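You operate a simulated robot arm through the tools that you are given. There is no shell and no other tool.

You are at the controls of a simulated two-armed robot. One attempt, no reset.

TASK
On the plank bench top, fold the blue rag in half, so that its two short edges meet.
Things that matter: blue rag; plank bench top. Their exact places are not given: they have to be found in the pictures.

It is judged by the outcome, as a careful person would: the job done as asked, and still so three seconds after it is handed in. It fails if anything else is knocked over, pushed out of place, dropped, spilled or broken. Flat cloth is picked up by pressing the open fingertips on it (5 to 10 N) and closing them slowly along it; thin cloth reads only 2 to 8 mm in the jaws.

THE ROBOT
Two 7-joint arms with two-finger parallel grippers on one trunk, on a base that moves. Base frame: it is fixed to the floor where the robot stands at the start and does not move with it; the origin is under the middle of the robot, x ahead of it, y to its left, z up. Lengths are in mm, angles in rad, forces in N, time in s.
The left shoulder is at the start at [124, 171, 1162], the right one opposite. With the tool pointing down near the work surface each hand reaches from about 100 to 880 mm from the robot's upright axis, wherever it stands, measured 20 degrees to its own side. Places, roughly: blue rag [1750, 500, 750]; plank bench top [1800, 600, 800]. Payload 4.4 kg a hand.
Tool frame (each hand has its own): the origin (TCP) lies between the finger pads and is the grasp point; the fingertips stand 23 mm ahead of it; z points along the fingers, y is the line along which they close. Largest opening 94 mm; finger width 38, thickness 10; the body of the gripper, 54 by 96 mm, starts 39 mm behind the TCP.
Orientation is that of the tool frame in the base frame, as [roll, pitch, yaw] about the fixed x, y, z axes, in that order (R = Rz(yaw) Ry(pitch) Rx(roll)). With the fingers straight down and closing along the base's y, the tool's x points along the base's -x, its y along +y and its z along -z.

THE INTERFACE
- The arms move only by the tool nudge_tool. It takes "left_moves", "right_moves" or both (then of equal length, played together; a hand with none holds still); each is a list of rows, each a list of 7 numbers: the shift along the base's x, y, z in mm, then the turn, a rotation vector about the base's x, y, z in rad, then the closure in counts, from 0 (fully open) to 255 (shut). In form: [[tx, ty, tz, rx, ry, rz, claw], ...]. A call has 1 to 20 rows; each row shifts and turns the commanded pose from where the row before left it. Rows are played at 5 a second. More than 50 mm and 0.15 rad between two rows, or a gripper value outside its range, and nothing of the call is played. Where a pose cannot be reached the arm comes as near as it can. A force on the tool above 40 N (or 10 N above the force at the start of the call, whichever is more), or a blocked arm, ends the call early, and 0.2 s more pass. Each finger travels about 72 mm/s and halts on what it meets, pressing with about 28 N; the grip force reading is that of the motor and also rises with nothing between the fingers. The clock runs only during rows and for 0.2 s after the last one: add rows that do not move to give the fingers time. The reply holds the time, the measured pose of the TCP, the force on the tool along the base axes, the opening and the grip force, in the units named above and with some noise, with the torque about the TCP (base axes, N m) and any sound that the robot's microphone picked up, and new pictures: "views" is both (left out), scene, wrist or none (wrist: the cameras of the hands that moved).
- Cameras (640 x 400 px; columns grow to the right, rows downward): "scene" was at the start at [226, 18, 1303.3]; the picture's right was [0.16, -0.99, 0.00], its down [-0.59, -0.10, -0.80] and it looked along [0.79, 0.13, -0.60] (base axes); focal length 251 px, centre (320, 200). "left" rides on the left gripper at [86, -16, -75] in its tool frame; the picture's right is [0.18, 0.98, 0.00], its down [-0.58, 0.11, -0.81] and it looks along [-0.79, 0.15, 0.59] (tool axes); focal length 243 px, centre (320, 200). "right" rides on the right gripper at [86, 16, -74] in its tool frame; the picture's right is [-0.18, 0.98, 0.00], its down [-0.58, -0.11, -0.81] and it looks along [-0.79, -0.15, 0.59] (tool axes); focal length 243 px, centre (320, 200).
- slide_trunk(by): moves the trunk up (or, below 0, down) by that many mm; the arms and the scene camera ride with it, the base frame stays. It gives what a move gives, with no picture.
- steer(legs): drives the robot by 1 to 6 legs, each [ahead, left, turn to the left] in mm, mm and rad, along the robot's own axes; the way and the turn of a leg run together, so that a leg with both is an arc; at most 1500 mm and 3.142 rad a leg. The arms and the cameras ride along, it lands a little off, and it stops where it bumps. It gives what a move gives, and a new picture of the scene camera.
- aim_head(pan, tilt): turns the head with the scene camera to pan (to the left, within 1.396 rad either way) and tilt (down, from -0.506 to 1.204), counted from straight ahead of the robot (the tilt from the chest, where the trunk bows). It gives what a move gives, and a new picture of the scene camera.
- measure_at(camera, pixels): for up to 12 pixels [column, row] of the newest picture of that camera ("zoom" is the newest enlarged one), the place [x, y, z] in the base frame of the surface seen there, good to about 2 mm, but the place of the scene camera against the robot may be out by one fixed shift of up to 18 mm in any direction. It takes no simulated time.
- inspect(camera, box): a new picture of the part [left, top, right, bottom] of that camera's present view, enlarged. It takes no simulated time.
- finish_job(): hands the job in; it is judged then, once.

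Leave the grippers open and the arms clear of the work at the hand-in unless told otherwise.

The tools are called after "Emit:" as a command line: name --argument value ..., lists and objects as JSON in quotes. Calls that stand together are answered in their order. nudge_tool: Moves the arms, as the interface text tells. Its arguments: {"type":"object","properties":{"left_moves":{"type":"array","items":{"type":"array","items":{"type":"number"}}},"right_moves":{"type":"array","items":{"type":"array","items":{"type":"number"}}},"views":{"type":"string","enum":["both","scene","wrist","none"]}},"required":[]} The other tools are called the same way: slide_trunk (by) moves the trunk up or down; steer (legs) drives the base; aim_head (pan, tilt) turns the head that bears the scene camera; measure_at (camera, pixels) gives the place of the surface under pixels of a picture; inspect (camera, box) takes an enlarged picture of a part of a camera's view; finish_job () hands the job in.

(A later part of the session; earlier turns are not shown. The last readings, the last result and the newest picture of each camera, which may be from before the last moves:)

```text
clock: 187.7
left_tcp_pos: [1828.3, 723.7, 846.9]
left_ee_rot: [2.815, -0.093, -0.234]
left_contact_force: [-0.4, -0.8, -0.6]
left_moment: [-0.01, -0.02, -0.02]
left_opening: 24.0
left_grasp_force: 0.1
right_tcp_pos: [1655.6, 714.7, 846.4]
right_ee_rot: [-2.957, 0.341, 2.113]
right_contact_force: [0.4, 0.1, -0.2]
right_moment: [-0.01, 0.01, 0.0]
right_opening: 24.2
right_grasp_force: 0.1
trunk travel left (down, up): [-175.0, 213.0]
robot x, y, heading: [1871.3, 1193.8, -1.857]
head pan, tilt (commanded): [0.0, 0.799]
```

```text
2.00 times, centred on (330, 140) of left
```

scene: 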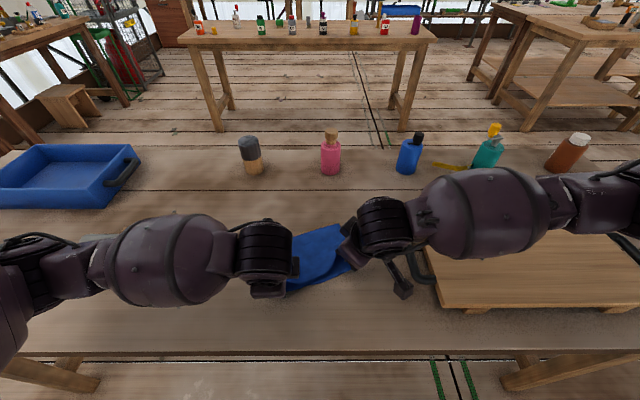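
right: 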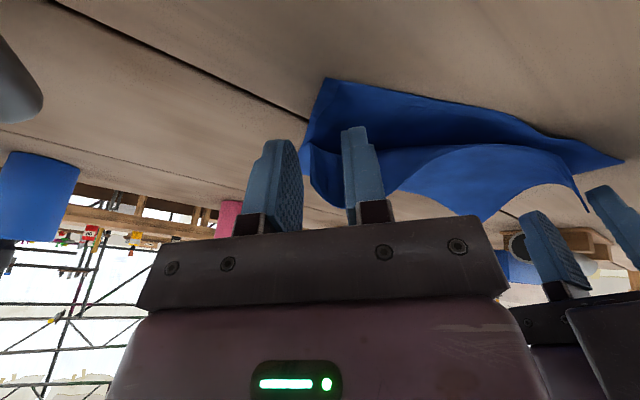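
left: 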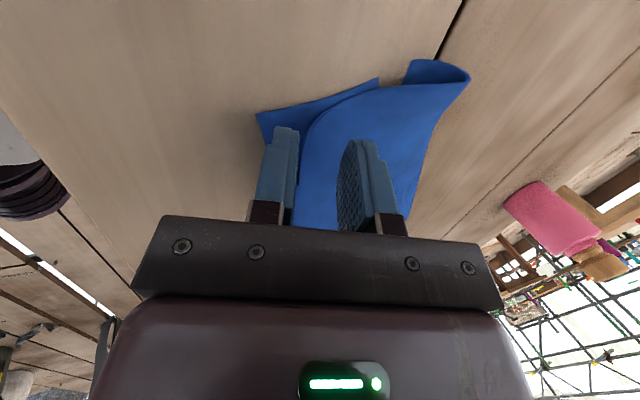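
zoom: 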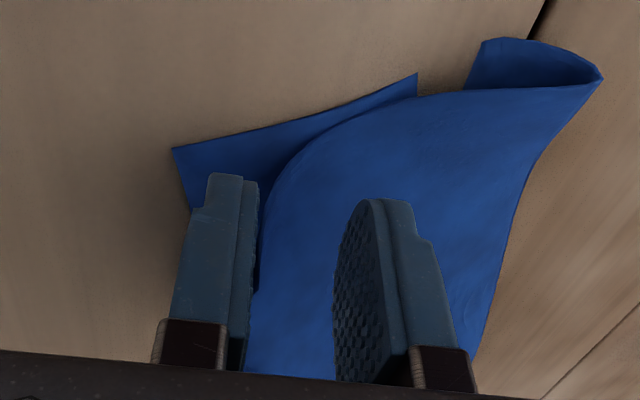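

Both corners are released. I'll raise both hands straight up 90 mm and look at the result.

Emit:
nudge_tool --left_moves '[[0, 0, 10, 0, 0, 0, 190], [0, 0, 15, 0, 0, 0, 180], [0, 0, 25, 0, 0, 0, 170], [0, 0, 40, 0, 0, 0, 170], [10, 0, 40, 0, 0, 0, 170], [0, 0, 0, 0, 0, 0, 170], [0, 0, 0, 0, 0, 0, 170]]' --right_moves '[[0, 0, 10, 0, 0, 0, 190], [0, 0, 15, 0, 0, 0, 180], [0, 0, 25, 0, 0, 0, 170], [0, 0, 40, 0, 0, 0, 170], [-10, 0, 40, 0, 0, 0, 170], [0, 0, 0, 0, 0, 0, 170], [0, 0, 0, 0, 0, 0, 170]]' --views "both"

Emit:
inspect --camera "right" --box '[260, 0, 620, 225]'

Emit:
inspect --camera "left" --box '[180, 0, 480, 200]'

Emit:
inspect --camera "scene" --box '[240, 190, 400, 310]'

```text
clock: 189.3
left_tcp_pos: [1839.6, 724.3, 976.1]
left_ee_rot: [2.815, -0.093, -0.235]
left_contact_force: [0.2, 0.4, 0.4]
left_moment: [-0.02, 0.0, -0.01]
left_opening: 31.1
left_grasp_force: 0.0
right_tcp_pos: [1646.2, 718.4, 976.6]
right_ee_rot: [-2.956, 0.342, 2.112]
right_contact_force: [0.2, 0.5, 0.4]
right_moment: [-0.03, 0.04, 0.01]
right_opening: 31.3
right_grasp_force: 0.0
trunk travel left (down, up): [-175.0, 213.0]
robot x, y, heading: [1872.1, 1196.7, -1.858]
head pan, tilt (commanded): [0.0, 0.799]
```

scene: 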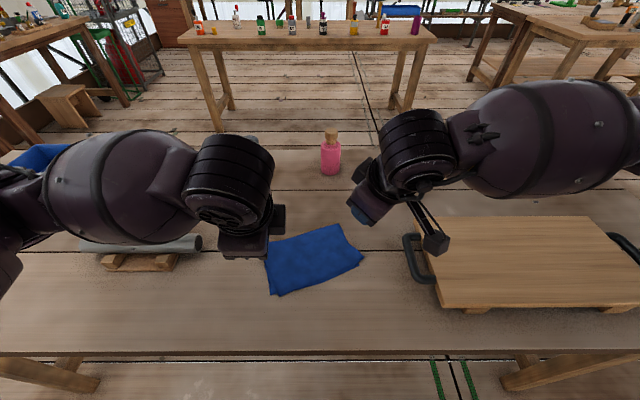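
right: 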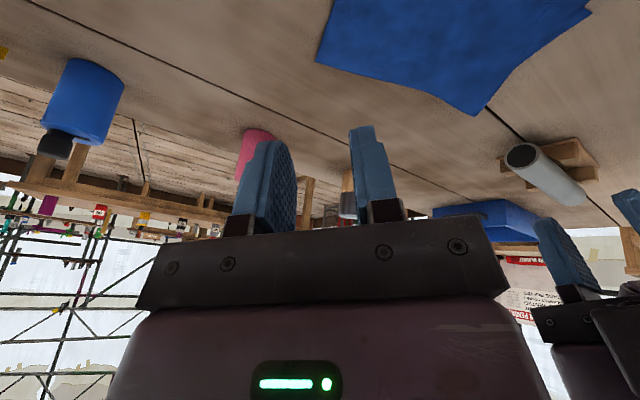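
left: 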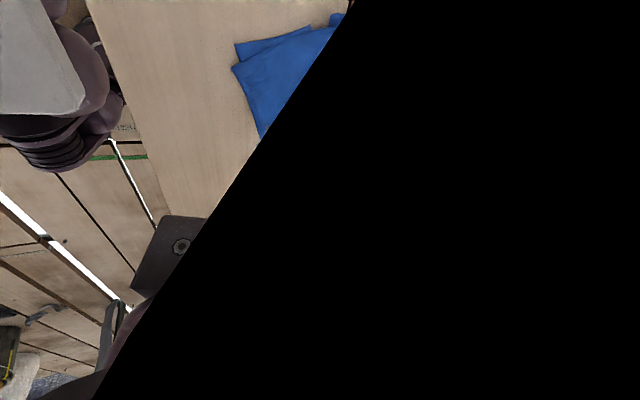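

```text
1.78 times, centred on (440, 112) of right
```

zoom: 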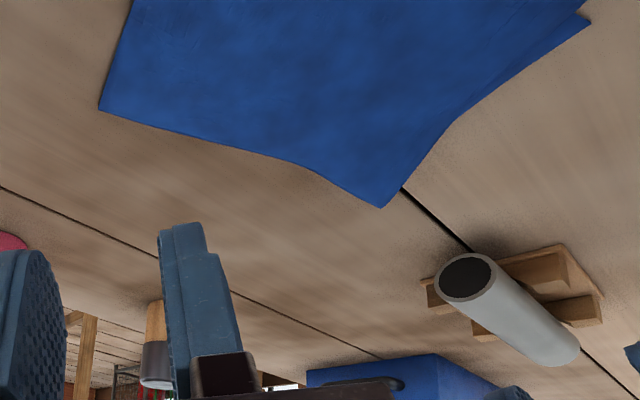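

```text
2.00 times, centred on (330, 100) of left
```

zoom: 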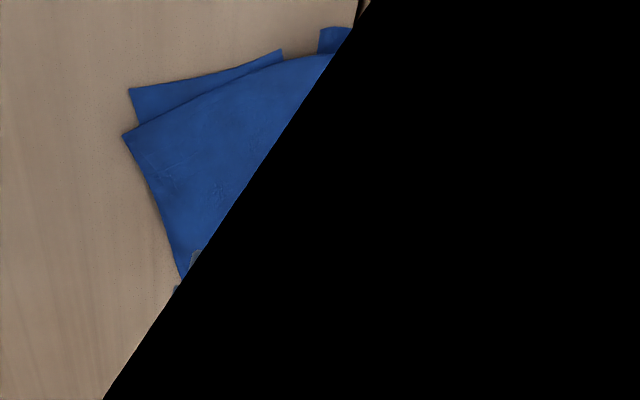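

```text
3.33 times, centred on (320, 250) of scene
```

zoom: 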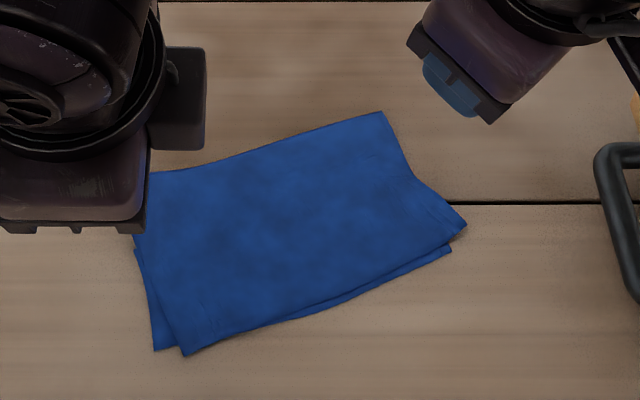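

Excellent — the rag is folded, with D/C lying close to A/B, only a slight skew. I'll move the hands clear and measure the corner mismatch precisely.

Emit:
nudge_tool --left_moves '[[25, 0, 20, 0.1, 0, 0, 170], [25, 0, 20, 0.1, 0, 0, 170], [25, 0, 20, 0.1, 0, 0, 170], [0, 0, 0, 0, 0, 0, 170]]' --right_moves '[[-25, 0, 20, 0.1, 0, 0, 170], [-25, 0, 20, 0.1, 0, 0, 170], [-25, 0, 20, 0.1, 0, 0, 170], [0, 0, 0, 0, 0, 0, 170]]' --views "scene"

Emit:
inspect --camera "scene" --box '[240, 200, 400, 310]'

```text
clock: 190.3
left_tcp_pos: [1915.2, 725.6, 1035.5]
left_ee_rot: [3.11, -0.019, -0.25]
left_contact_force: [0.7, 0.5, 0.1]
left_moment: [0.01, -0.05, 0.0]
left_opening: 31.3
left_grasp_force: 0.0
right_tcp_pos: [1570.4, 716.7, 1034.6]
right_ee_rot: [-3.111, 0.08, 2.08]
right_contact_force: [0.2, -0.4, 1.3]
right_moment: [-0.02, 0.0, -0.01]
right_opening: 31.3
right_grasp_force: 0.2
trunk travel left (down, up): [-175.0, 213.0]
robot x, y, heading: [1873.4, 1196.2, -1.857]
head pan, tilt (commanded): [0.0, 0.799]
```

scene: 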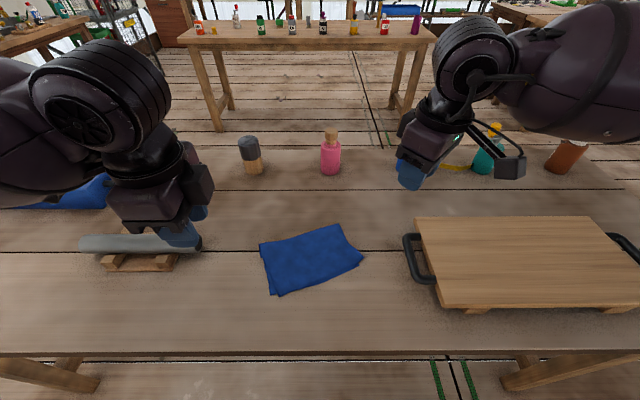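

```text
3.64 times, centred on (320, 255) of scene
```

zoom: 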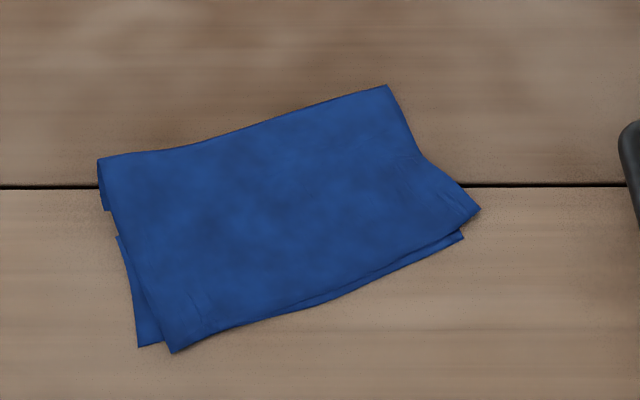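

Emit:
measure_at --camera "zoom" --pixels '[[141, 345], [174, 350], [163, 335], [461, 236], [476, 210], [440, 246], [250, 322], [350, 293], [104, 163], [386, 90], [122, 240], [250, 130]]'

Emit:
inspect --camera "scene" --box '[260, 260, 320, 300]'

Emit:
inspect --camera "scene" --box '[320, 240, 380, 280]'

```text
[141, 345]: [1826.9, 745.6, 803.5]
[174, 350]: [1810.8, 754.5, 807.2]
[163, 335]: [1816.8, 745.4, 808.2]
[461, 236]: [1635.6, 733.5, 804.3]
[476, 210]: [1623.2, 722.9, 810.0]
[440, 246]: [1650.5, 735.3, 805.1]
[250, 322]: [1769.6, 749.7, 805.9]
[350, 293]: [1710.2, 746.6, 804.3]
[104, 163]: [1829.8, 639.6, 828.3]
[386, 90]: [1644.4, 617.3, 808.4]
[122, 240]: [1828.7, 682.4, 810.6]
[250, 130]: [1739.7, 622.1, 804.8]
```

```text
10.00 times, centred on (290, 280) of scene
```

zoom: 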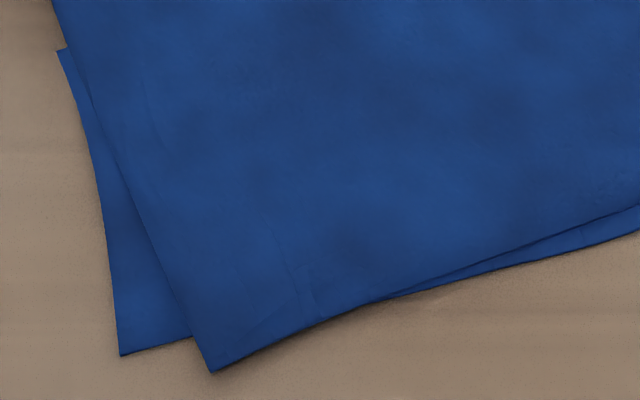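

```text
10.00 times, centred on (350, 260) of scene
```

zoom: 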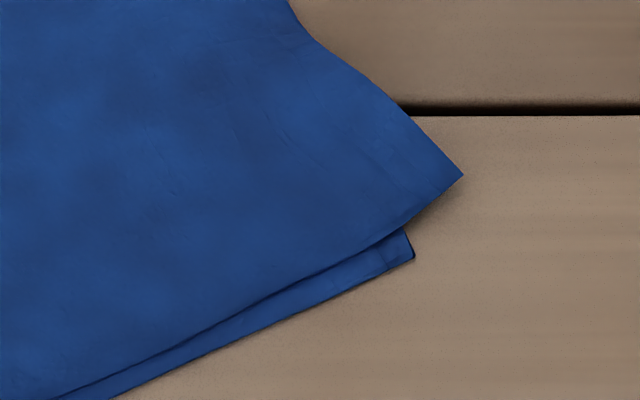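

Measured mismatch: D is 19 mm from A (−17,+9) and C is 16 mm from B (−12,−11) – edges cross within ~10 mm. That's decent, but I'll try a gentle improvement: press closed fingertips lightly on the top layer near D and C and slide it ~14 mm to the left (+x) with a slight turn. First position closed hands above those points.

Emit:
nudge_tool --left_moves '[[-29, -0.5, -19, 0, 0, 0, 220], [-29, -0.5, -19, 0, 0, 0, 255], [-29, -0.5, -19, 0, 0, 0, 255], [-29, -0.5, -19, 0, 0, 0, 255], [0, 0, -25, 0, 0, 0, 255], [0, 0, -25, 0, 0, 0, 255], [0, 0, -25, 0, 0, 0, 255], [0, 0, -20, 0, 0, 0, 255], [0, 0, 0, 0, 0, 0, 255]]' --right_moves '[[22.5, -5, -19, 0, 0, 0, 220], [22.5, -5, -19, 0, 0, 0, 255], [22.5, -5, -19, 0, 0, 0, 255], [22.5, -4, -19, 0, 0, 0, 255], [0, 0, -25, 0, 0, 0, 255], [0, 0, -25, 0, 0, 0, 255], [0, 0, -25, 0, 0, 0, 255], [0, 0, -20, 0, 0, 0, 255], [0, 0, 0, 0, 0, 0, 255]]' --views "both"

Emit:
inspect --camera "right" --box '[240, 20, 560, 220]'

Emit:
inspect --camera "left" --box '[160, 20, 480, 220]'

```text
clock: 192.3
left_tcp_pos: [1798.9, 721.0, 865.0]
left_ee_rot: [3.105, -0.019, -0.25]
left_contact_force: [0.4, 0.0, 1.1]
left_moment: [-0.02, 0.0, 0.04]
left_opening: 0.1
left_grasp_force: 28.1
right_tcp_pos: [1660.9, 697.5, 864.1]
right_ee_rot: [-3.109, 0.083, 2.081]
right_contact_force: [0.6, -0.4, 0.8]
right_moment: [0.02, 0.03, 0.01]
right_opening: 0.0
right_grasp_force: 27.8
trunk travel left (down, up): [-175.0, 213.0]
robot x, y, heading: [1869.5, 1192.3, -1.855]
head pan, tilt (commanded): [0.0, 0.799]
```

scene: 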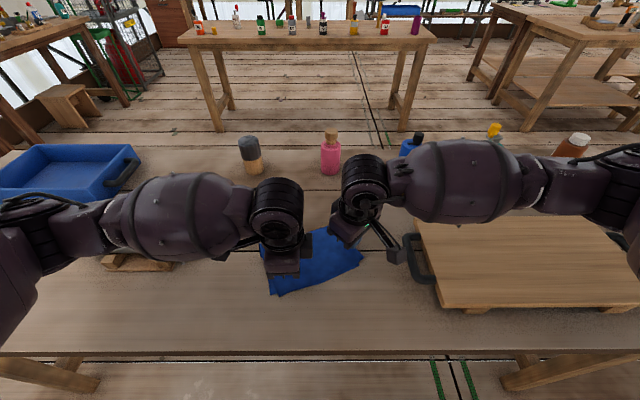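
right: 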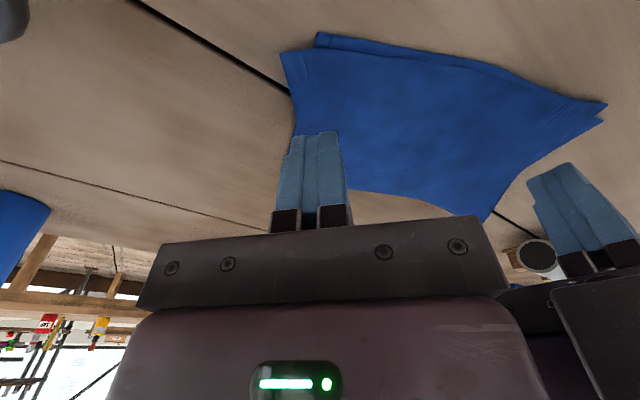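
left: 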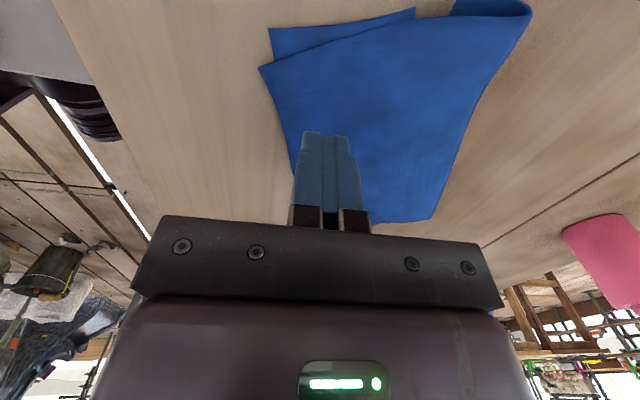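

```text
2.00 times, centred on (400, 120) of right
```

zoom: 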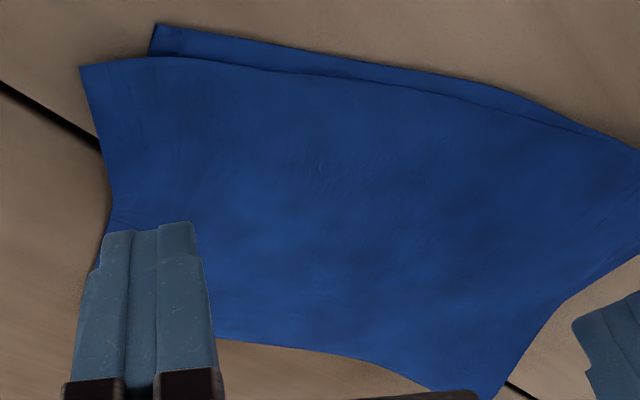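

```text
2.00 times, centred on (320, 120) of left
```

zoom: 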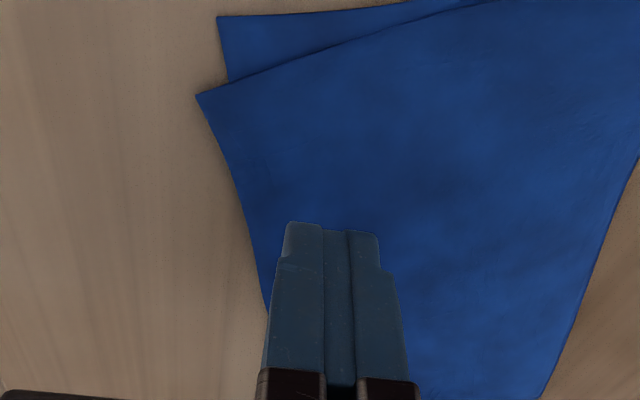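

Emit:
measure_at --camera "left" --pixels '[[271, 30], [262, 69], [275, 58], [268, 90], [430, 216], [528, 10], [410, 15]]'

Emit:
measure_at --camera "right" --pixels '[[283, 55], [319, 35], [330, 52], [604, 104], [600, 122], [450, 55], [450, 65], [487, 218], [540, 80]]'

```text
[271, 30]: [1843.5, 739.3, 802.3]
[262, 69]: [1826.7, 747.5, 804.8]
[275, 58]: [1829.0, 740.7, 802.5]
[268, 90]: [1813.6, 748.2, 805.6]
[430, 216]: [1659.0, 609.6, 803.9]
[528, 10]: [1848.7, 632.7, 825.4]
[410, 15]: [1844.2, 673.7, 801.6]
```

```text
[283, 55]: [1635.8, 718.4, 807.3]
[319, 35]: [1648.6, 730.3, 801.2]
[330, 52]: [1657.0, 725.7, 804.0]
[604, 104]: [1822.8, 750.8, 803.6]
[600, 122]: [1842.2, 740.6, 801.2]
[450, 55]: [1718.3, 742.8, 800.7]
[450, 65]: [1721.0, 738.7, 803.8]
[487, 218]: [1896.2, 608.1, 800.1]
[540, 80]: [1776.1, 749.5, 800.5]
```

Robot-frame: D−A = (−18,+10) mm, C−B = (−13,−12) mm. I'll lower to light contact (~3 N) on the top layer.

Emit:
nudge_tool --left_moves '[[0, 0, -15, 0, 0, 0, 255], [0, 0, -14, 0, 0, 0, 255], [0, 0, -3, 0, 0, 0, 255], [0, 0, 0, 0, 0, 0, 255]]' --right_moves '[[0, 0, -15, 0, 0, 0, 255], [0, 0, -14, 0, 0, 0, 255], [0, 0, -3, 0, 0, 0, 255], [0, 0, 0, 0, 0, 0, 255]]' --views "none"

Emit:
nudge_tool --left_moves '[[0, 0, -2, 0, 0, 0, 255], [0, 0, 0, 0, 0, 0, 255]]' --right_moves '[[0, 0, -2, 0, 0, 0, 255], [0, 0, 0, 0, 0, 0, 255]]' --views "none"

```text
clock: 193.3
left_tcp_pos: [1797.8, 722.2, 832.5]
left_ee_rot: [3.108, -0.019, -0.25]
left_contact_force: [0.0, -0.2, 0.1]
left_moment: [0.01, 0.02, -0.02]
left_opening: 0.0
left_grasp_force: 28.0
right_tcp_pos: [1661.1, 696.4, 831.1]
right_ee_rot: [-3.109, 0.082, 2.08]
right_contact_force: [-0.4, -1.0, -0.5]
right_moment: [0.01, -0.01, 0.03]
right_opening: 0.0
right_grasp_force: 27.6
trunk travel left (down, up): [-175.0, 213.0]
robot x, y, heading: [1873.8, 1194.2, -1.858]
head pan, tilt (commanded): [0.0, 0.799]
```

```text
clock: 193.9
left_tcp_pos: [1798.7, 722.0, 830.0]
left_ee_rot: [3.107, -0.02, -0.251]
left_contact_force: [-0.9, -0.3, -0.2]
left_moment: [0.02, 0.0, 0.01]
left_opening: 0.0
left_grasp_force: 27.9
right_tcp_pos: [1662.2, 695.7, 829.4]
right_ee_rot: [-3.109, 0.082, 2.081]
right_contact_force: [-0.6, 0.9, 0.0]
right_moment: [-0.04, 0.02, 0.04]
right_opening: 0.0
right_grasp_force: 28.1
trunk travel left (down, up): [-175.0, 213.0]
robot x, y, heading: [1875.0, 1196.3, -1.85]
head pan, tilt (commanded): [0.0, 0.799]
```

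Emit:
nudge_tool --left_moves '[[0, 0, -1, 0, 0, 0, 255], [0, 0, -1, 0, 0, 0, 255], [0, 0, 0, 0, 0, 0, 255]]' --right_moves '[[0, 0, -1, 0, 0, 0, 255], [0, 0, -1, 0, 0, 0, 255], [0, 0, 0, 0, 0, 0, 255]]' --views "none"

```text
clock: 194.7
left_tcp_pos: [1796.8, 721.7, 829.8]
left_ee_rot: [3.107, -0.019, -0.25]
left_contact_force: [0.1, 0.4, -0.4]
left_moment: [0.03, 0.0, 0.03]
left_opening: 0.0
left_grasp_force: 27.3
right_tcp_pos: [1661.1, 697.1, 828.2]
right_ee_rot: [-3.111, 0.083, 2.08]
right_contact_force: [-0.1, -0.9, 0.2]
right_moment: [0.01, 0.04, 0.01]
right_opening: 0.0
right_grasp_force: 27.6
trunk travel left (down, up): [-175.0, 213.0]
robot x, y, heading: [1872.9, 1191.1, -1.857]
head pan, tilt (commanded): [0.0, 0.799]
```

Emit:
nudge_tool --left_moves '[[0, 0, -1, 0, 0, 0, 255], [0, 0, -0.5, 0, 0, 0, 255], [0, 0, 0, 0, 0, 0, 255]]' --right_moves '[[0, 0, -1, 0, 0, 0, 255], [0, 0, -0.5, 0, 0, 0, 255], [0, 0, 0, 0, 0, 0, 255]]' --views "none"

Emit:
nudge_tool --left_moves '[[0, 0, -0.7, 0, 0, 0, 255], [0, 0, 0, 0, 0, 0, 255]]' --right_moves '[[0, 0, -0.7, 0, 0, 0, 255], [0, 0, 0, 0, 0, 0, 255]]' --views "none"

```text
clock: 195.5
left_tcp_pos: [1797.7, 722.1, 828.8]
left_ee_rot: [3.107, -0.019, -0.251]
left_contact_force: [0.8, 0.1, -0.7]
left_moment: [-0.05, 0.01, -0.01]
left_opening: 0.0
left_grasp_force: 28.3
right_tcp_pos: [1659.7, 696.3, 826.9]
right_ee_rot: [-3.111, 0.083, 2.081]
right_contact_force: [1.8, 0.0, 5.3]
right_moment: [0.11, -0.03, 0.0]
right_opening: 0.0
right_grasp_force: 27.9
trunk travel left (down, up): [-175.0, 213.0]
robot x, y, heading: [1875.8, 1197.6, -1.855]
head pan, tilt (commanded): [0.0, 0.799]
```

```text
clock: 196.1
left_tcp_pos: [1798.1, 721.0, 826.0]
left_ee_rot: [3.109, -0.02, -0.249]
left_contact_force: [-0.1, 0.7, 1.9]
left_moment: [-0.03, 0.0, -0.01]
left_opening: 0.0
left_grasp_force: 28.6
right_tcp_pos: [1660.2, 696.1, 827.4]
right_ee_rot: [-3.109, 0.081, 2.08]
right_contact_force: [0.8, 0.5, 8.5]
right_moment: [0.17, 0.0, -0.01]
right_opening: 0.1
right_grasp_force: 28.0
trunk travel left (down, up): [-175.0, 213.0]
robot x, y, heading: [1871.0, 1197.2, -1.854]
head pan, tilt (commanded): [0.0, 0.799]
```

Contact: left 1.9 N, right 8.5 N. Ease the right by 1 mm, press left 0.4 mm, then slide half the correction and look.

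Emit:
nudge_tool --left_moves '[[0, 0, -0.4, 0, 0, 0, 255], [0, 0, 0, 0, 0, 0, 255], [3, -1.7, 0, 0, 0, 0, 255], [3, -1.7, 0, 0, 0, 0, 255], [3, -1.7, 0, 0, 0, 0, 255], [0, 0, 0, 0, 0, 0, 255]]' --right_moves '[[0, 0, -0.0, 0, 0, 0, 255], [0, 0, 0.9, 0, 0, 0, 255], [2.2, 2, 0, 0, 0, 0, 255], [2.2, 2, 0, 0, 0, 0, 255], [2.2, 2, 0, 0, 0, 0, 255], [0, 0, 0, 0, 0, 0, 255]]' --views "both"

Emit:
inspect --camera "right" --box '[240, 20, 640, 240]'

Emit:
inspect --camera "left" --box '[160, 20, 480, 220]'

```text
clock: 197.5
left_tcp_pos: [1806.9, 716.7, 826.3]
left_ee_rot: [3.106, -0.019, -0.249]
left_contact_force: [-1.2, 0.3, 2.4]
left_moment: [0.06, 0.07, -0.02]
left_opening: 0.1
left_grasp_force: 28.6
right_tcp_pos: [1666.8, 702.5, 827.4]
right_ee_rot: [-3.109, 0.083, 2.08]
right_contact_force: [-0.5, -0.8, 3.5]
right_moment: [0.03, 0.04, 0.02]
right_opening: 0.1
right_grasp_force: 27.8
trunk travel left (down, up): [-175.0, 213.0]
robot x, y, heading: [1877.3, 1195.6, -1.858]
head pan, tilt (commanded): [0.0, 0.799]
```

scene: 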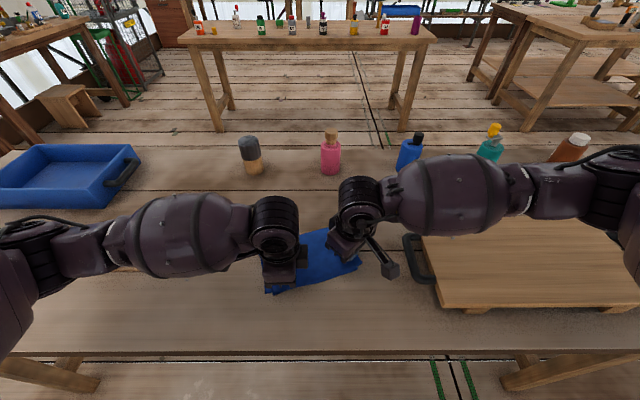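
right: 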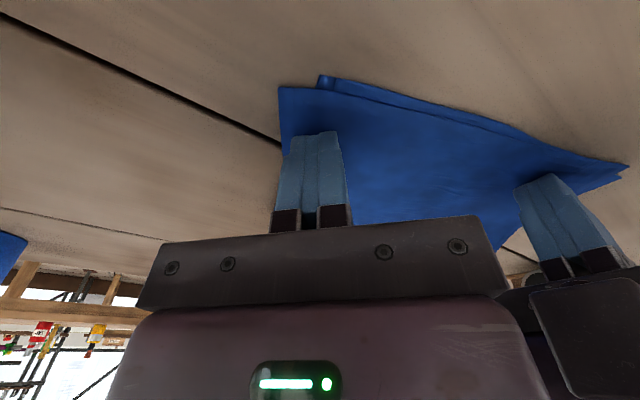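
left: 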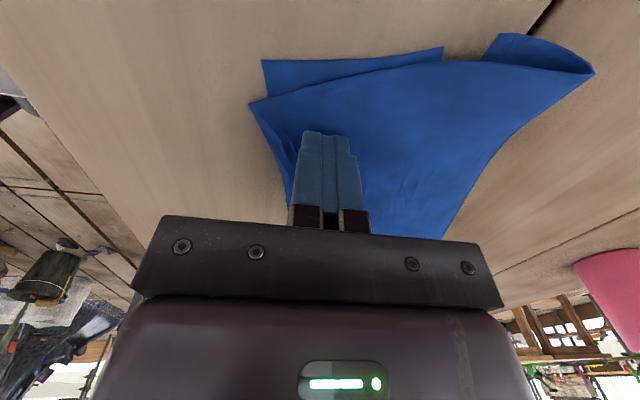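

```text
1.60 times, centred on (440, 130) of right
```

zoom: 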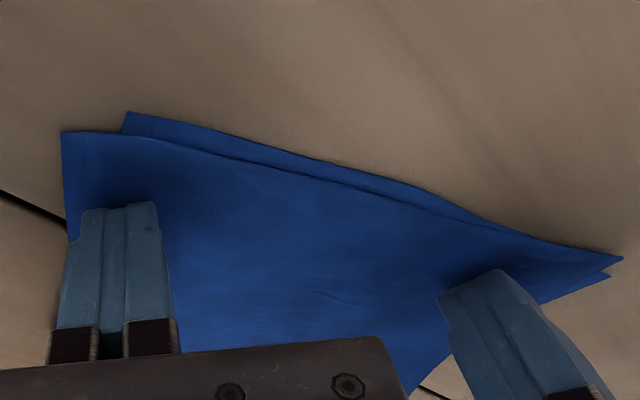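

```text
2.00 times, centred on (320, 120) of left
```

zoom: 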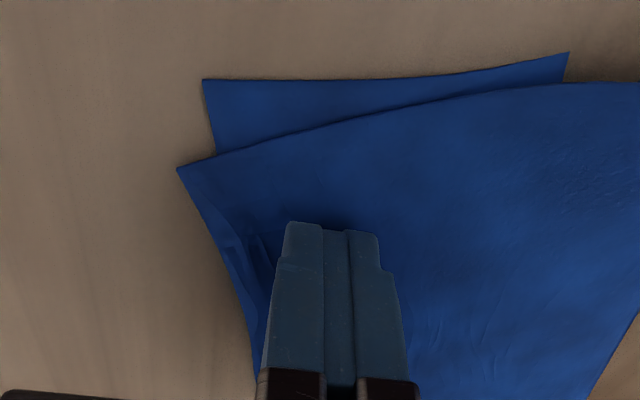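

Emit:
measure_at --camera "left" --pixels '[[264, 62], [252, 104], [262, 95], [270, 130]]'

Emit:
measure_at --camera "right" --pixels '[[281, 89], [322, 78], [330, 90], [626, 166], [616, 177], [460, 117], [460, 122]]'

```text
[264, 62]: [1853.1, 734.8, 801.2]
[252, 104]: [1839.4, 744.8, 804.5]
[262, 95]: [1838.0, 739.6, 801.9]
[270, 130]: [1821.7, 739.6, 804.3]
```

```text
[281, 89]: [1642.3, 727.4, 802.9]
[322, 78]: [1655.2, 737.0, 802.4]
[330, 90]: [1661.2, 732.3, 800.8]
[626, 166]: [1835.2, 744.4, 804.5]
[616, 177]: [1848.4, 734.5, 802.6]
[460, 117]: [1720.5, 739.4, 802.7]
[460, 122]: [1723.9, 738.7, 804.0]
```

Both layers move together (relative mismatch improved only to ~17 mm). A better way: press only where the top layer overhangs beyond the bottom — at D (overhangs toward me by ~10 mm) — and pull it +x; the CD edge in tension will take C along. I'll raise both hands, and turn the left to its neutral yaw so its narrow tip direction is along y.

Emit:
nudge_tool --left_moves '[[0, 0, 15, 0, 0, 0, 255], [0, 0, 35, 0, 0, 0, 255], [0, 0, 40, 0, 0, 0.143, 255], [0, 0, 0, 0, 0, 0.143, 255], [0, 0, 0, 0, 0, 0.143, 255], [0, 0, 0, 0, 0, 0.143, 255], [0, 0, 0, 0, 0, 0.143, 255], [0, 0, 0, 0, 0, 0.143, 255], [0, 0, 0, 0, 0, 0.143, 255], [0, 0, 0, 0, 0, 0.143, 255], [0, 0, 0, 0, 0, 0.143, 255], [0, 0, 0, 0, 0, 0.143, 255], [0, 0, 0, 0, 0, 0.143, 255], [0, 0, 0, 0, 0, 0, 255]]' --right_moves '[[0, 0, 15, 0, 0, 0, 255], [0, 0, 35, 0, 0, 0, 255], [0, 0, 40, 0, 0, 0, 255], [-30, 0, 20, 0, 0, 0, 255], [-30, 0, 0, 0, 0, 0, 255], [-30, 0, 0, 0, 0, 0, 255], [0, 0, 0, 0, 0, 0, 255], [0, 0, 0, 0, 0, 0, 255], [0, 0, 0, 0, 0, 0, 255], [0, 0, 0, 0, 0, 0, 255], [0, 0, 0, 0, 0, 0, 255], [0, 0, 0, 0, 0, 0, 255], [0, 0, 0, 0, 0, 0, 255], [0, 0, 0, 0, 0, 0, 255]]' --views "both"

Emit:
inspect --camera "scene" --box '[240, 200, 400, 310]'

Emit:
inspect --camera "left" --box '[100, 0, 420, 200]'

```text
clock: 200.5
left_tcp_pos: [1807.2, 716.9, 916.4]
left_ee_rot: [3.107, -0.018, 1.324]
left_contact_force: [1.0, 0.8, -0.1]
left_moment: [0.0, -0.03, 0.03]
left_opening: 0.1
left_grasp_force: 28.1
right_tcp_pos: [1578.8, 703.8, 938.6]
right_ee_rot: [-3.11, 0.082, 2.081]
right_contact_force: [-0.5, 0.7, -0.5]
right_moment: [-0.01, -0.03, 0.04]
right_opening: 0.0
right_grasp_force: 27.6
trunk travel left (down, up): [-175.0, 213.0]
robot x, y, heading: [1873.8, 1194.5, -1.851]
head pan, tilt (commanded): [0.0, 0.799]
```

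scene: 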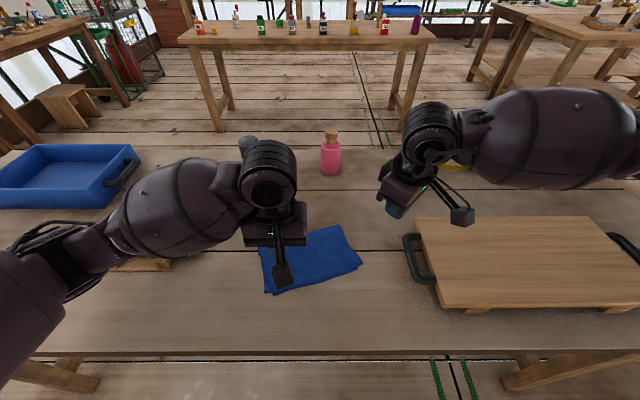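
right: 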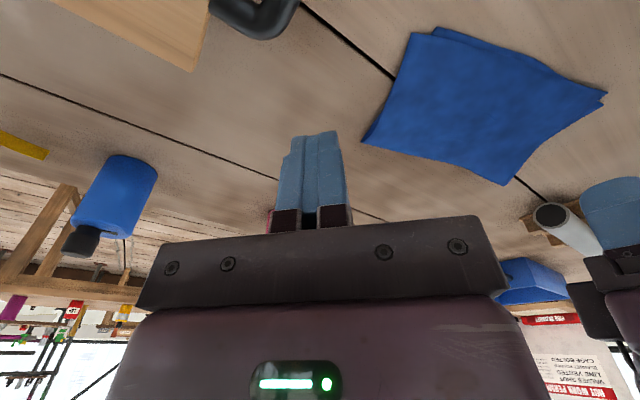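
left: 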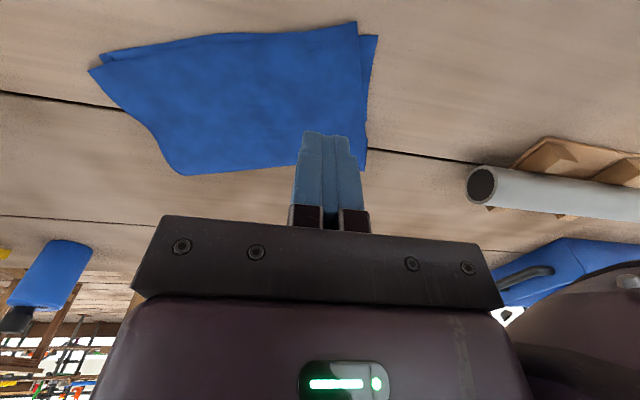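

```text
3.64 times, centred on (320, 255) of scene
```

zoom: 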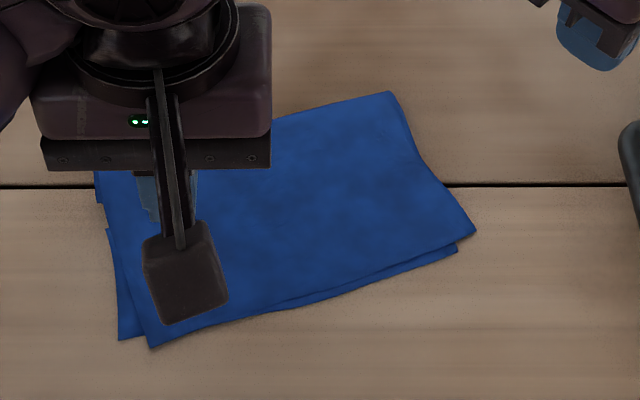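

```text
2.00 times, centred on (260, 100) of left
```

zoom: 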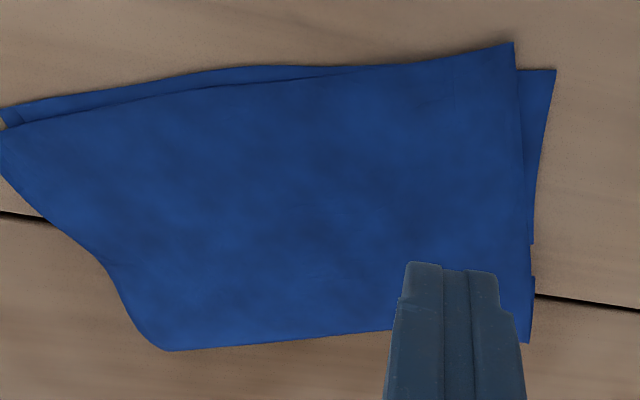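

Emit:
measure_at --camera "left" --pixels '[[355, 24], [376, 38], [104, 58], [92, 70], [200, 38], [260, 35], [300, 30], [366, 165], [185, 172]]'

Emit:
measure_at --camera "right" --pixels '[[412, 34], [436, 29], [604, 93], [601, 103], [505, 183], [365, 142], [520, 62], [520, 66]]'

```text
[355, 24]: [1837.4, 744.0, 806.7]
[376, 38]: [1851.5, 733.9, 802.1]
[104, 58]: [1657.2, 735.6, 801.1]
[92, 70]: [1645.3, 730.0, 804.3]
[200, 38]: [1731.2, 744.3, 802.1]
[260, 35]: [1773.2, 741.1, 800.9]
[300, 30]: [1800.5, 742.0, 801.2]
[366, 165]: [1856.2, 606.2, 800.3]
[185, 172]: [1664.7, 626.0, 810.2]
```

```text
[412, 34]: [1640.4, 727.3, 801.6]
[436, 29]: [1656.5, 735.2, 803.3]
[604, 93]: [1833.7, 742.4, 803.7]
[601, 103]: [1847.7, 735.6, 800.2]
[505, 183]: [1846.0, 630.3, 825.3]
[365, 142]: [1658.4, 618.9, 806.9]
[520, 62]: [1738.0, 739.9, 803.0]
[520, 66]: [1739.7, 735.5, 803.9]
```

Current mismatch: D−A = (−14,+10), C−B = (−14,−8) mm. I'll place the closed left fingertips on D's overhang at ≈(1829,742) and press lightly.

Emit:
nudge_tool --left_moves '[[11, 12.5, -20, 0, 0, 0, 255], [11, 12.5, -20, 0, 0, 0, 255], [0, 0, -20, 0, 0, 0, 255], [0, 0, -20, 0, 0, 0, 255], [0, 0, -6, 0, 0, 0, 255], [0, 0, 0, 0, 0, 0, 255]]' --views "wrist"

Emit:
nudge_tool --left_moves '[[0, 0, -1.5, 0, 0, 0, 255], [0, 0, -1, 0, 0, 0, 255], [0, 0, 0, 0, 0, 0, 255]]' --views "none"

```text
clock: 201.9
left_tcp_pos: [1828.7, 741.5, 829.9]
left_ee_rot: [3.107, -0.02, 1.322]
left_contact_force: [-0.4, 0.8, 0.5]
left_moment: [-0.03, 0.03, 0.01]
left_opening: 0.0
left_grasp_force: 27.2
right_tcp_pos: [1577.7, 703.8, 937.7]
right_ee_rot: [-3.11, 0.083, 2.082]
right_contact_force: [0.9, -0.1, -0.3]
right_moment: [-0.03, -0.03, 0.0]
right_opening: 0.1
right_grasp_force: 28.1
trunk travel left (down, up): [-175.0, 213.0]
robot x, y, heading: [1870.8, 1194.4, -1.854]
head pan, tilt (commanded): [0.0, 0.799]
```

left: 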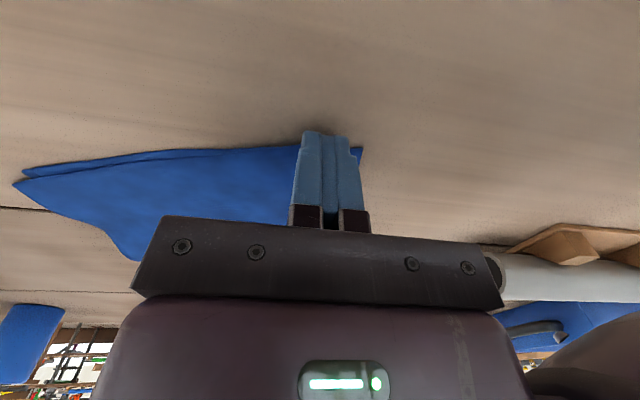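

```text
clock: 202.7
left_tcp_pos: [1829.1, 743.0, 827.3]
left_ee_rot: [3.105, -0.019, 1.322]
left_contact_force: [-0.6, 0.6, 0.0]
left_moment: [0.01, 0.02, -0.02]
left_opening: 0.2
left_grasp_force: 28.1
right_tcp_pos: [1576.9, 703.4, 938.9]
right_ee_rot: [-3.11, 0.082, 2.08]
right_contact_force: [0.4, -0.5, -0.7]
right_moment: [0.0, -0.02, 0.01]
right_opening: 0.0
right_grasp_force: 28.0
trunk travel left (down, up): [-175.0, 213.0]
robot x, y, heading: [1875.3, 1194.8, -1.855]
head pan, tilt (commanded): [0.0, 0.799]
```

Emit:
nudge_tool --left_moves '[[0, 0, -1, 0, 0, 0, 255], [0, 0, -0.7, 0, 0, 0, 255], [0, 0, 0, 0, 0, 0, 255]]' --views "none"

Emit:
nudge_tool --left_moves '[[0, 0, -0.5, 0, 0, 0, 255], [0, 0, 0, 0, 0, 0, 255]]' --views "none"

```text
clock: 203.5
left_tcp_pos: [1829.3, 741.5, 826.5]
left_ee_rot: [3.108, -0.019, 1.323]
left_contact_force: [-0.3, 0.4, 1.3]
left_moment: [-0.01, -0.03, -0.01]
left_opening: 0.0
left_grasp_force: 27.9
right_tcp_pos: [1577.3, 703.9, 937.4]
right_ee_rot: [-3.11, 0.081, 2.08]
right_contact_force: [0.8, -0.3, 0.4]
right_moment: [-0.01, -0.03, 0.0]
right_opening: 0.0
right_grasp_force: 27.8
trunk travel left (down, up): [-175.0, 213.0]
robot x, y, heading: [1874.5, 1190.9, -1.856]
head pan, tilt (commanded): [0.0, 0.799]
```

```text
clock: 204.1
left_tcp_pos: [1830.0, 740.6, 825.8]
left_ee_rot: [3.107, -0.021, 1.323]
left_contact_force: [0.8, 1.4, 0.9]
left_moment: [0.0, 0.02, -0.01]
left_opening: 0.1
left_grasp_force: 27.7
right_tcp_pos: [1577.2, 703.7, 938.0]
right_ee_rot: [-3.109, 0.081, 2.081]
right_contact_force: [-0.3, -0.3, 0.1]
right_moment: [0.04, 0.02, 0.01]
right_opening: 0.2
right_grasp_force: 27.9
trunk travel left (down, up): [-175.0, 213.0]
robot x, y, heading: [1874.2, 1197.3, -1.858]
head pan, tilt (commanded): [0.0, 0.799]
```

Emit:
nudge_tool --left_moves '[[0, 0, -0.8, 0, 0, 0, 255], [0, 0, 0, 0, 0, 0, 255]]' --views "none"

Emit:
nudge_tool --left_moves '[[2, 0, 0, 0, 0, 0, 255], [2, 0, 0, 0, 0, 0, 255], [2, 0, 0, 0, 0, 0, 255], [2, 0, 0, 0, 0, 0, 255], [0, 0, 0, 0, 0, 0, 255]]' --views "wrist"

Emit:
inspect --camera "left" --box '[0, 80, 400, 280]'

Emit:
inspect --camera "scene" --box '[240, 200, 400, 310]'

```text
clock: 204.7
left_tcp_pos: [1828.7, 740.9, 826.6]
left_ee_rot: [3.107, -0.015, 1.324]
left_contact_force: [-0.4, -0.6, 9.2]
left_moment: [-0.16, 0.1, 0.02]
left_opening: 0.3
left_grasp_force: 27.8
right_tcp_pos: [1577.3, 703.5, 938.1]
right_ee_rot: [-3.11, 0.083, 2.082]
right_contact_force: [0.1, -0.2, 0.6]
right_moment: [-0.03, -0.03, 0.01]
right_opening: 0.3
right_grasp_force: 28.0
trunk travel left (down, up): [-175.0, 213.0]
robot x, y, heading: [1870.0, 1195.6, -1.855]
head pan, tilt (commanded): [0.0, 0.799]
```

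```text
clock: 205.9
left_tcp_pos: [1835.8, 741.9, 825.6]
left_ee_rot: [3.107, -0.016, 1.32]
left_contact_force: [-3.8, -0.3, 15.2]
left_moment: [-0.28, 0.28, -0.04]
left_opening: 0.2
left_grasp_force: 28.4
right_tcp_pos: [1577.2, 704.0, 938.5]
right_ee_rot: [-3.11, 0.082, 2.081]
right_contact_force: [0.3, 0.5, 0.4]
right_moment: [0.0, 0.03, 0.01]
right_opening: 0.0
right_grasp_force: 27.4
trunk travel left (down, up): [-175.0, 213.0]
robot x, y, heading: [1877.4, 1195.1, -1.856]
head pan, tilt (commanded): [0.0, 0.799]
```

left: 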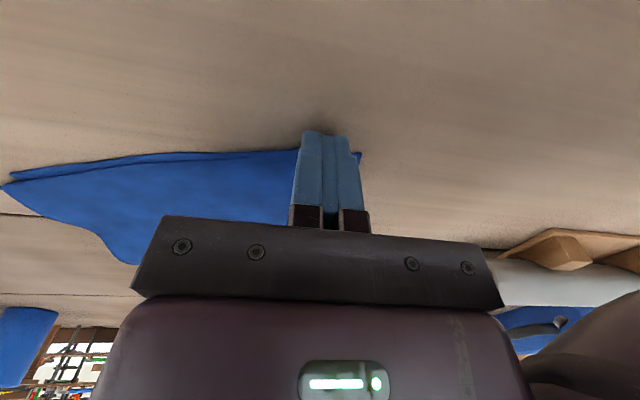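

```text
1.60 times, centred on (200, 180) of left
```

zoom: 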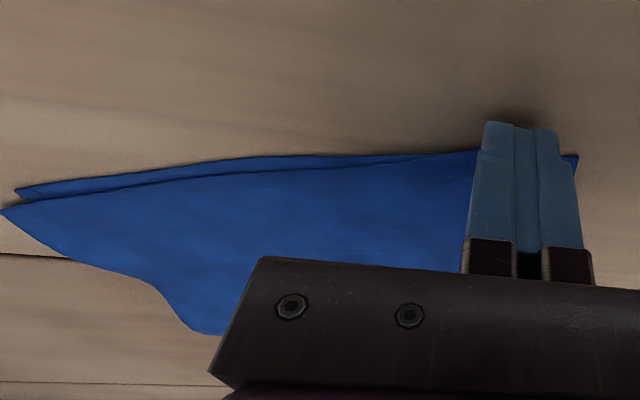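

```text
3.64 times, centred on (320, 255) of scene
```

zoom: 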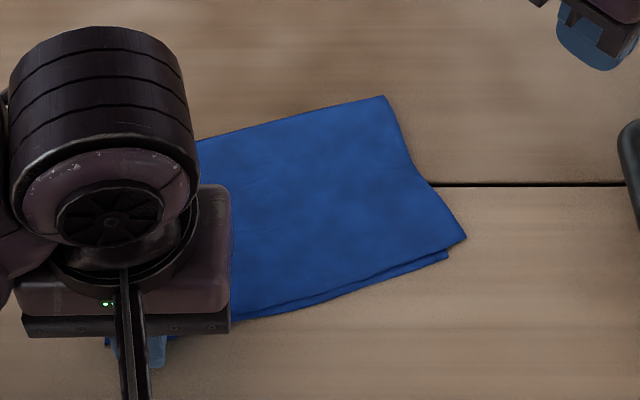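

The force rose to 15 N and both layers move together (the fold couples them), so further sliding brings nothing. I'll lift the left hand straight up and check the final state.

Emit:
nudge_tool --left_moves '[[0, 0, 3, 0, 0, 0, 255], [0, 0, 12, 0, 0, 0, 255], [0, 0, 35, 0, 0, 0, 255], [0, 0, 40, 0, 0, 0, 255], [0, 20, 30, 0, 0, 0, 255], [0, 0, 0, 0, 0, 0, 255]]' --views "both"

Emit:
inspect --camera "left" --box '[60, 0, 380, 200]'

Emit:
inspect --camera "scene" --box '[230, 210, 380, 310]'

```text
clock: 207.3
left_tcp_pos: [1838.4, 761.7, 944.7]
left_ee_rot: [3.106, -0.022, 1.323]
left_contact_force: [-0.3, -0.7, -0.7]
left_moment: [-0.01, 0.05, -0.02]
left_opening: 0.2
left_grasp_force: 27.2
right_tcp_pos: [1577.3, 703.7, 937.8]
right_ee_rot: [-3.111, 0.079, 2.08]
right_contact_force: [-0.4, -0.2, -0.1]
right_moment: [-0.01, 0.02, 0.01]
right_opening: 0.0
right_grasp_force: 28.1
trunk travel left (down, up): [-175.0, 213.0]
robot x, y, heading: [1870.4, 1197.7, -1.86]
head pan, tilt (commanded): [0.0, 0.799]
```

scene: 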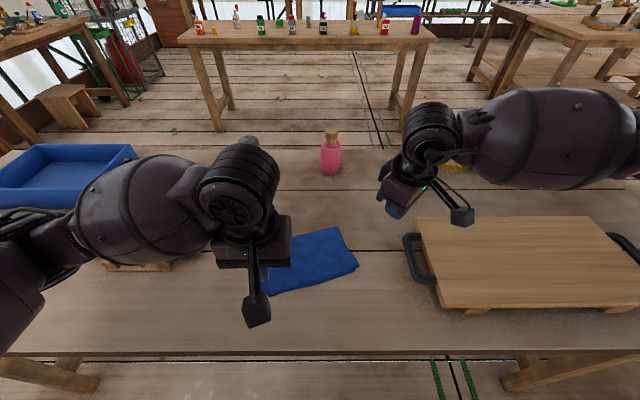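
left: 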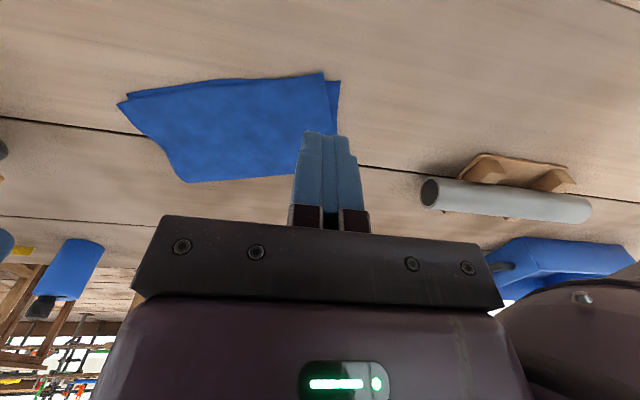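

```text
2.00 times, centred on (220, 100) of left
```

zoom: 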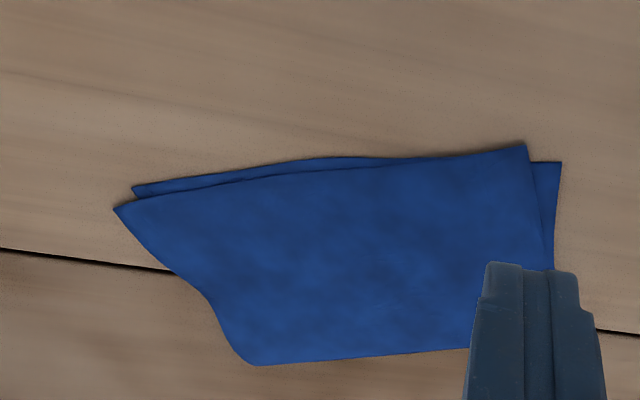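

```text
4.00 times, centred on (305, 260) of scene
```

zoom: 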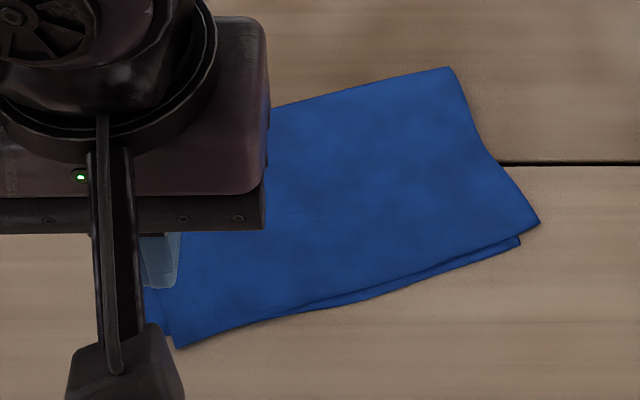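

Emit:
measure_at --camera "left" --pixels '[[322, 76], [339, 83], [128, 95], [119, 104], [322, 130], [220, 85], [187, 180], [127, 97]]'

Emit:
measure_at --camera "zoom" --pixels '[[176, 343], [150, 330], [536, 220], [517, 241], [300, 310], [400, 285], [448, 72], [280, 110]]'

```text
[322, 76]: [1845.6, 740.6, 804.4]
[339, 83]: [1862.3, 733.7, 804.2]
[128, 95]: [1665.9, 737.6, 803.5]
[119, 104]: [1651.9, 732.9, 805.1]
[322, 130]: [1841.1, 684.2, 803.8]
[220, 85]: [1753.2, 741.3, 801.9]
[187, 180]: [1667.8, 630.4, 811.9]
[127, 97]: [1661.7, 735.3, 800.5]
```

```text
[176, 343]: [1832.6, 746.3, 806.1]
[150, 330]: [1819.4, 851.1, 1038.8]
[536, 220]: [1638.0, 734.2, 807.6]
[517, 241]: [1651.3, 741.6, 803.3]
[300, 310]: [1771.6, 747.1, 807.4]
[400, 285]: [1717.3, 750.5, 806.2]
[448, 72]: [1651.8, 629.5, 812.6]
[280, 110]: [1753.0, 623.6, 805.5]
```

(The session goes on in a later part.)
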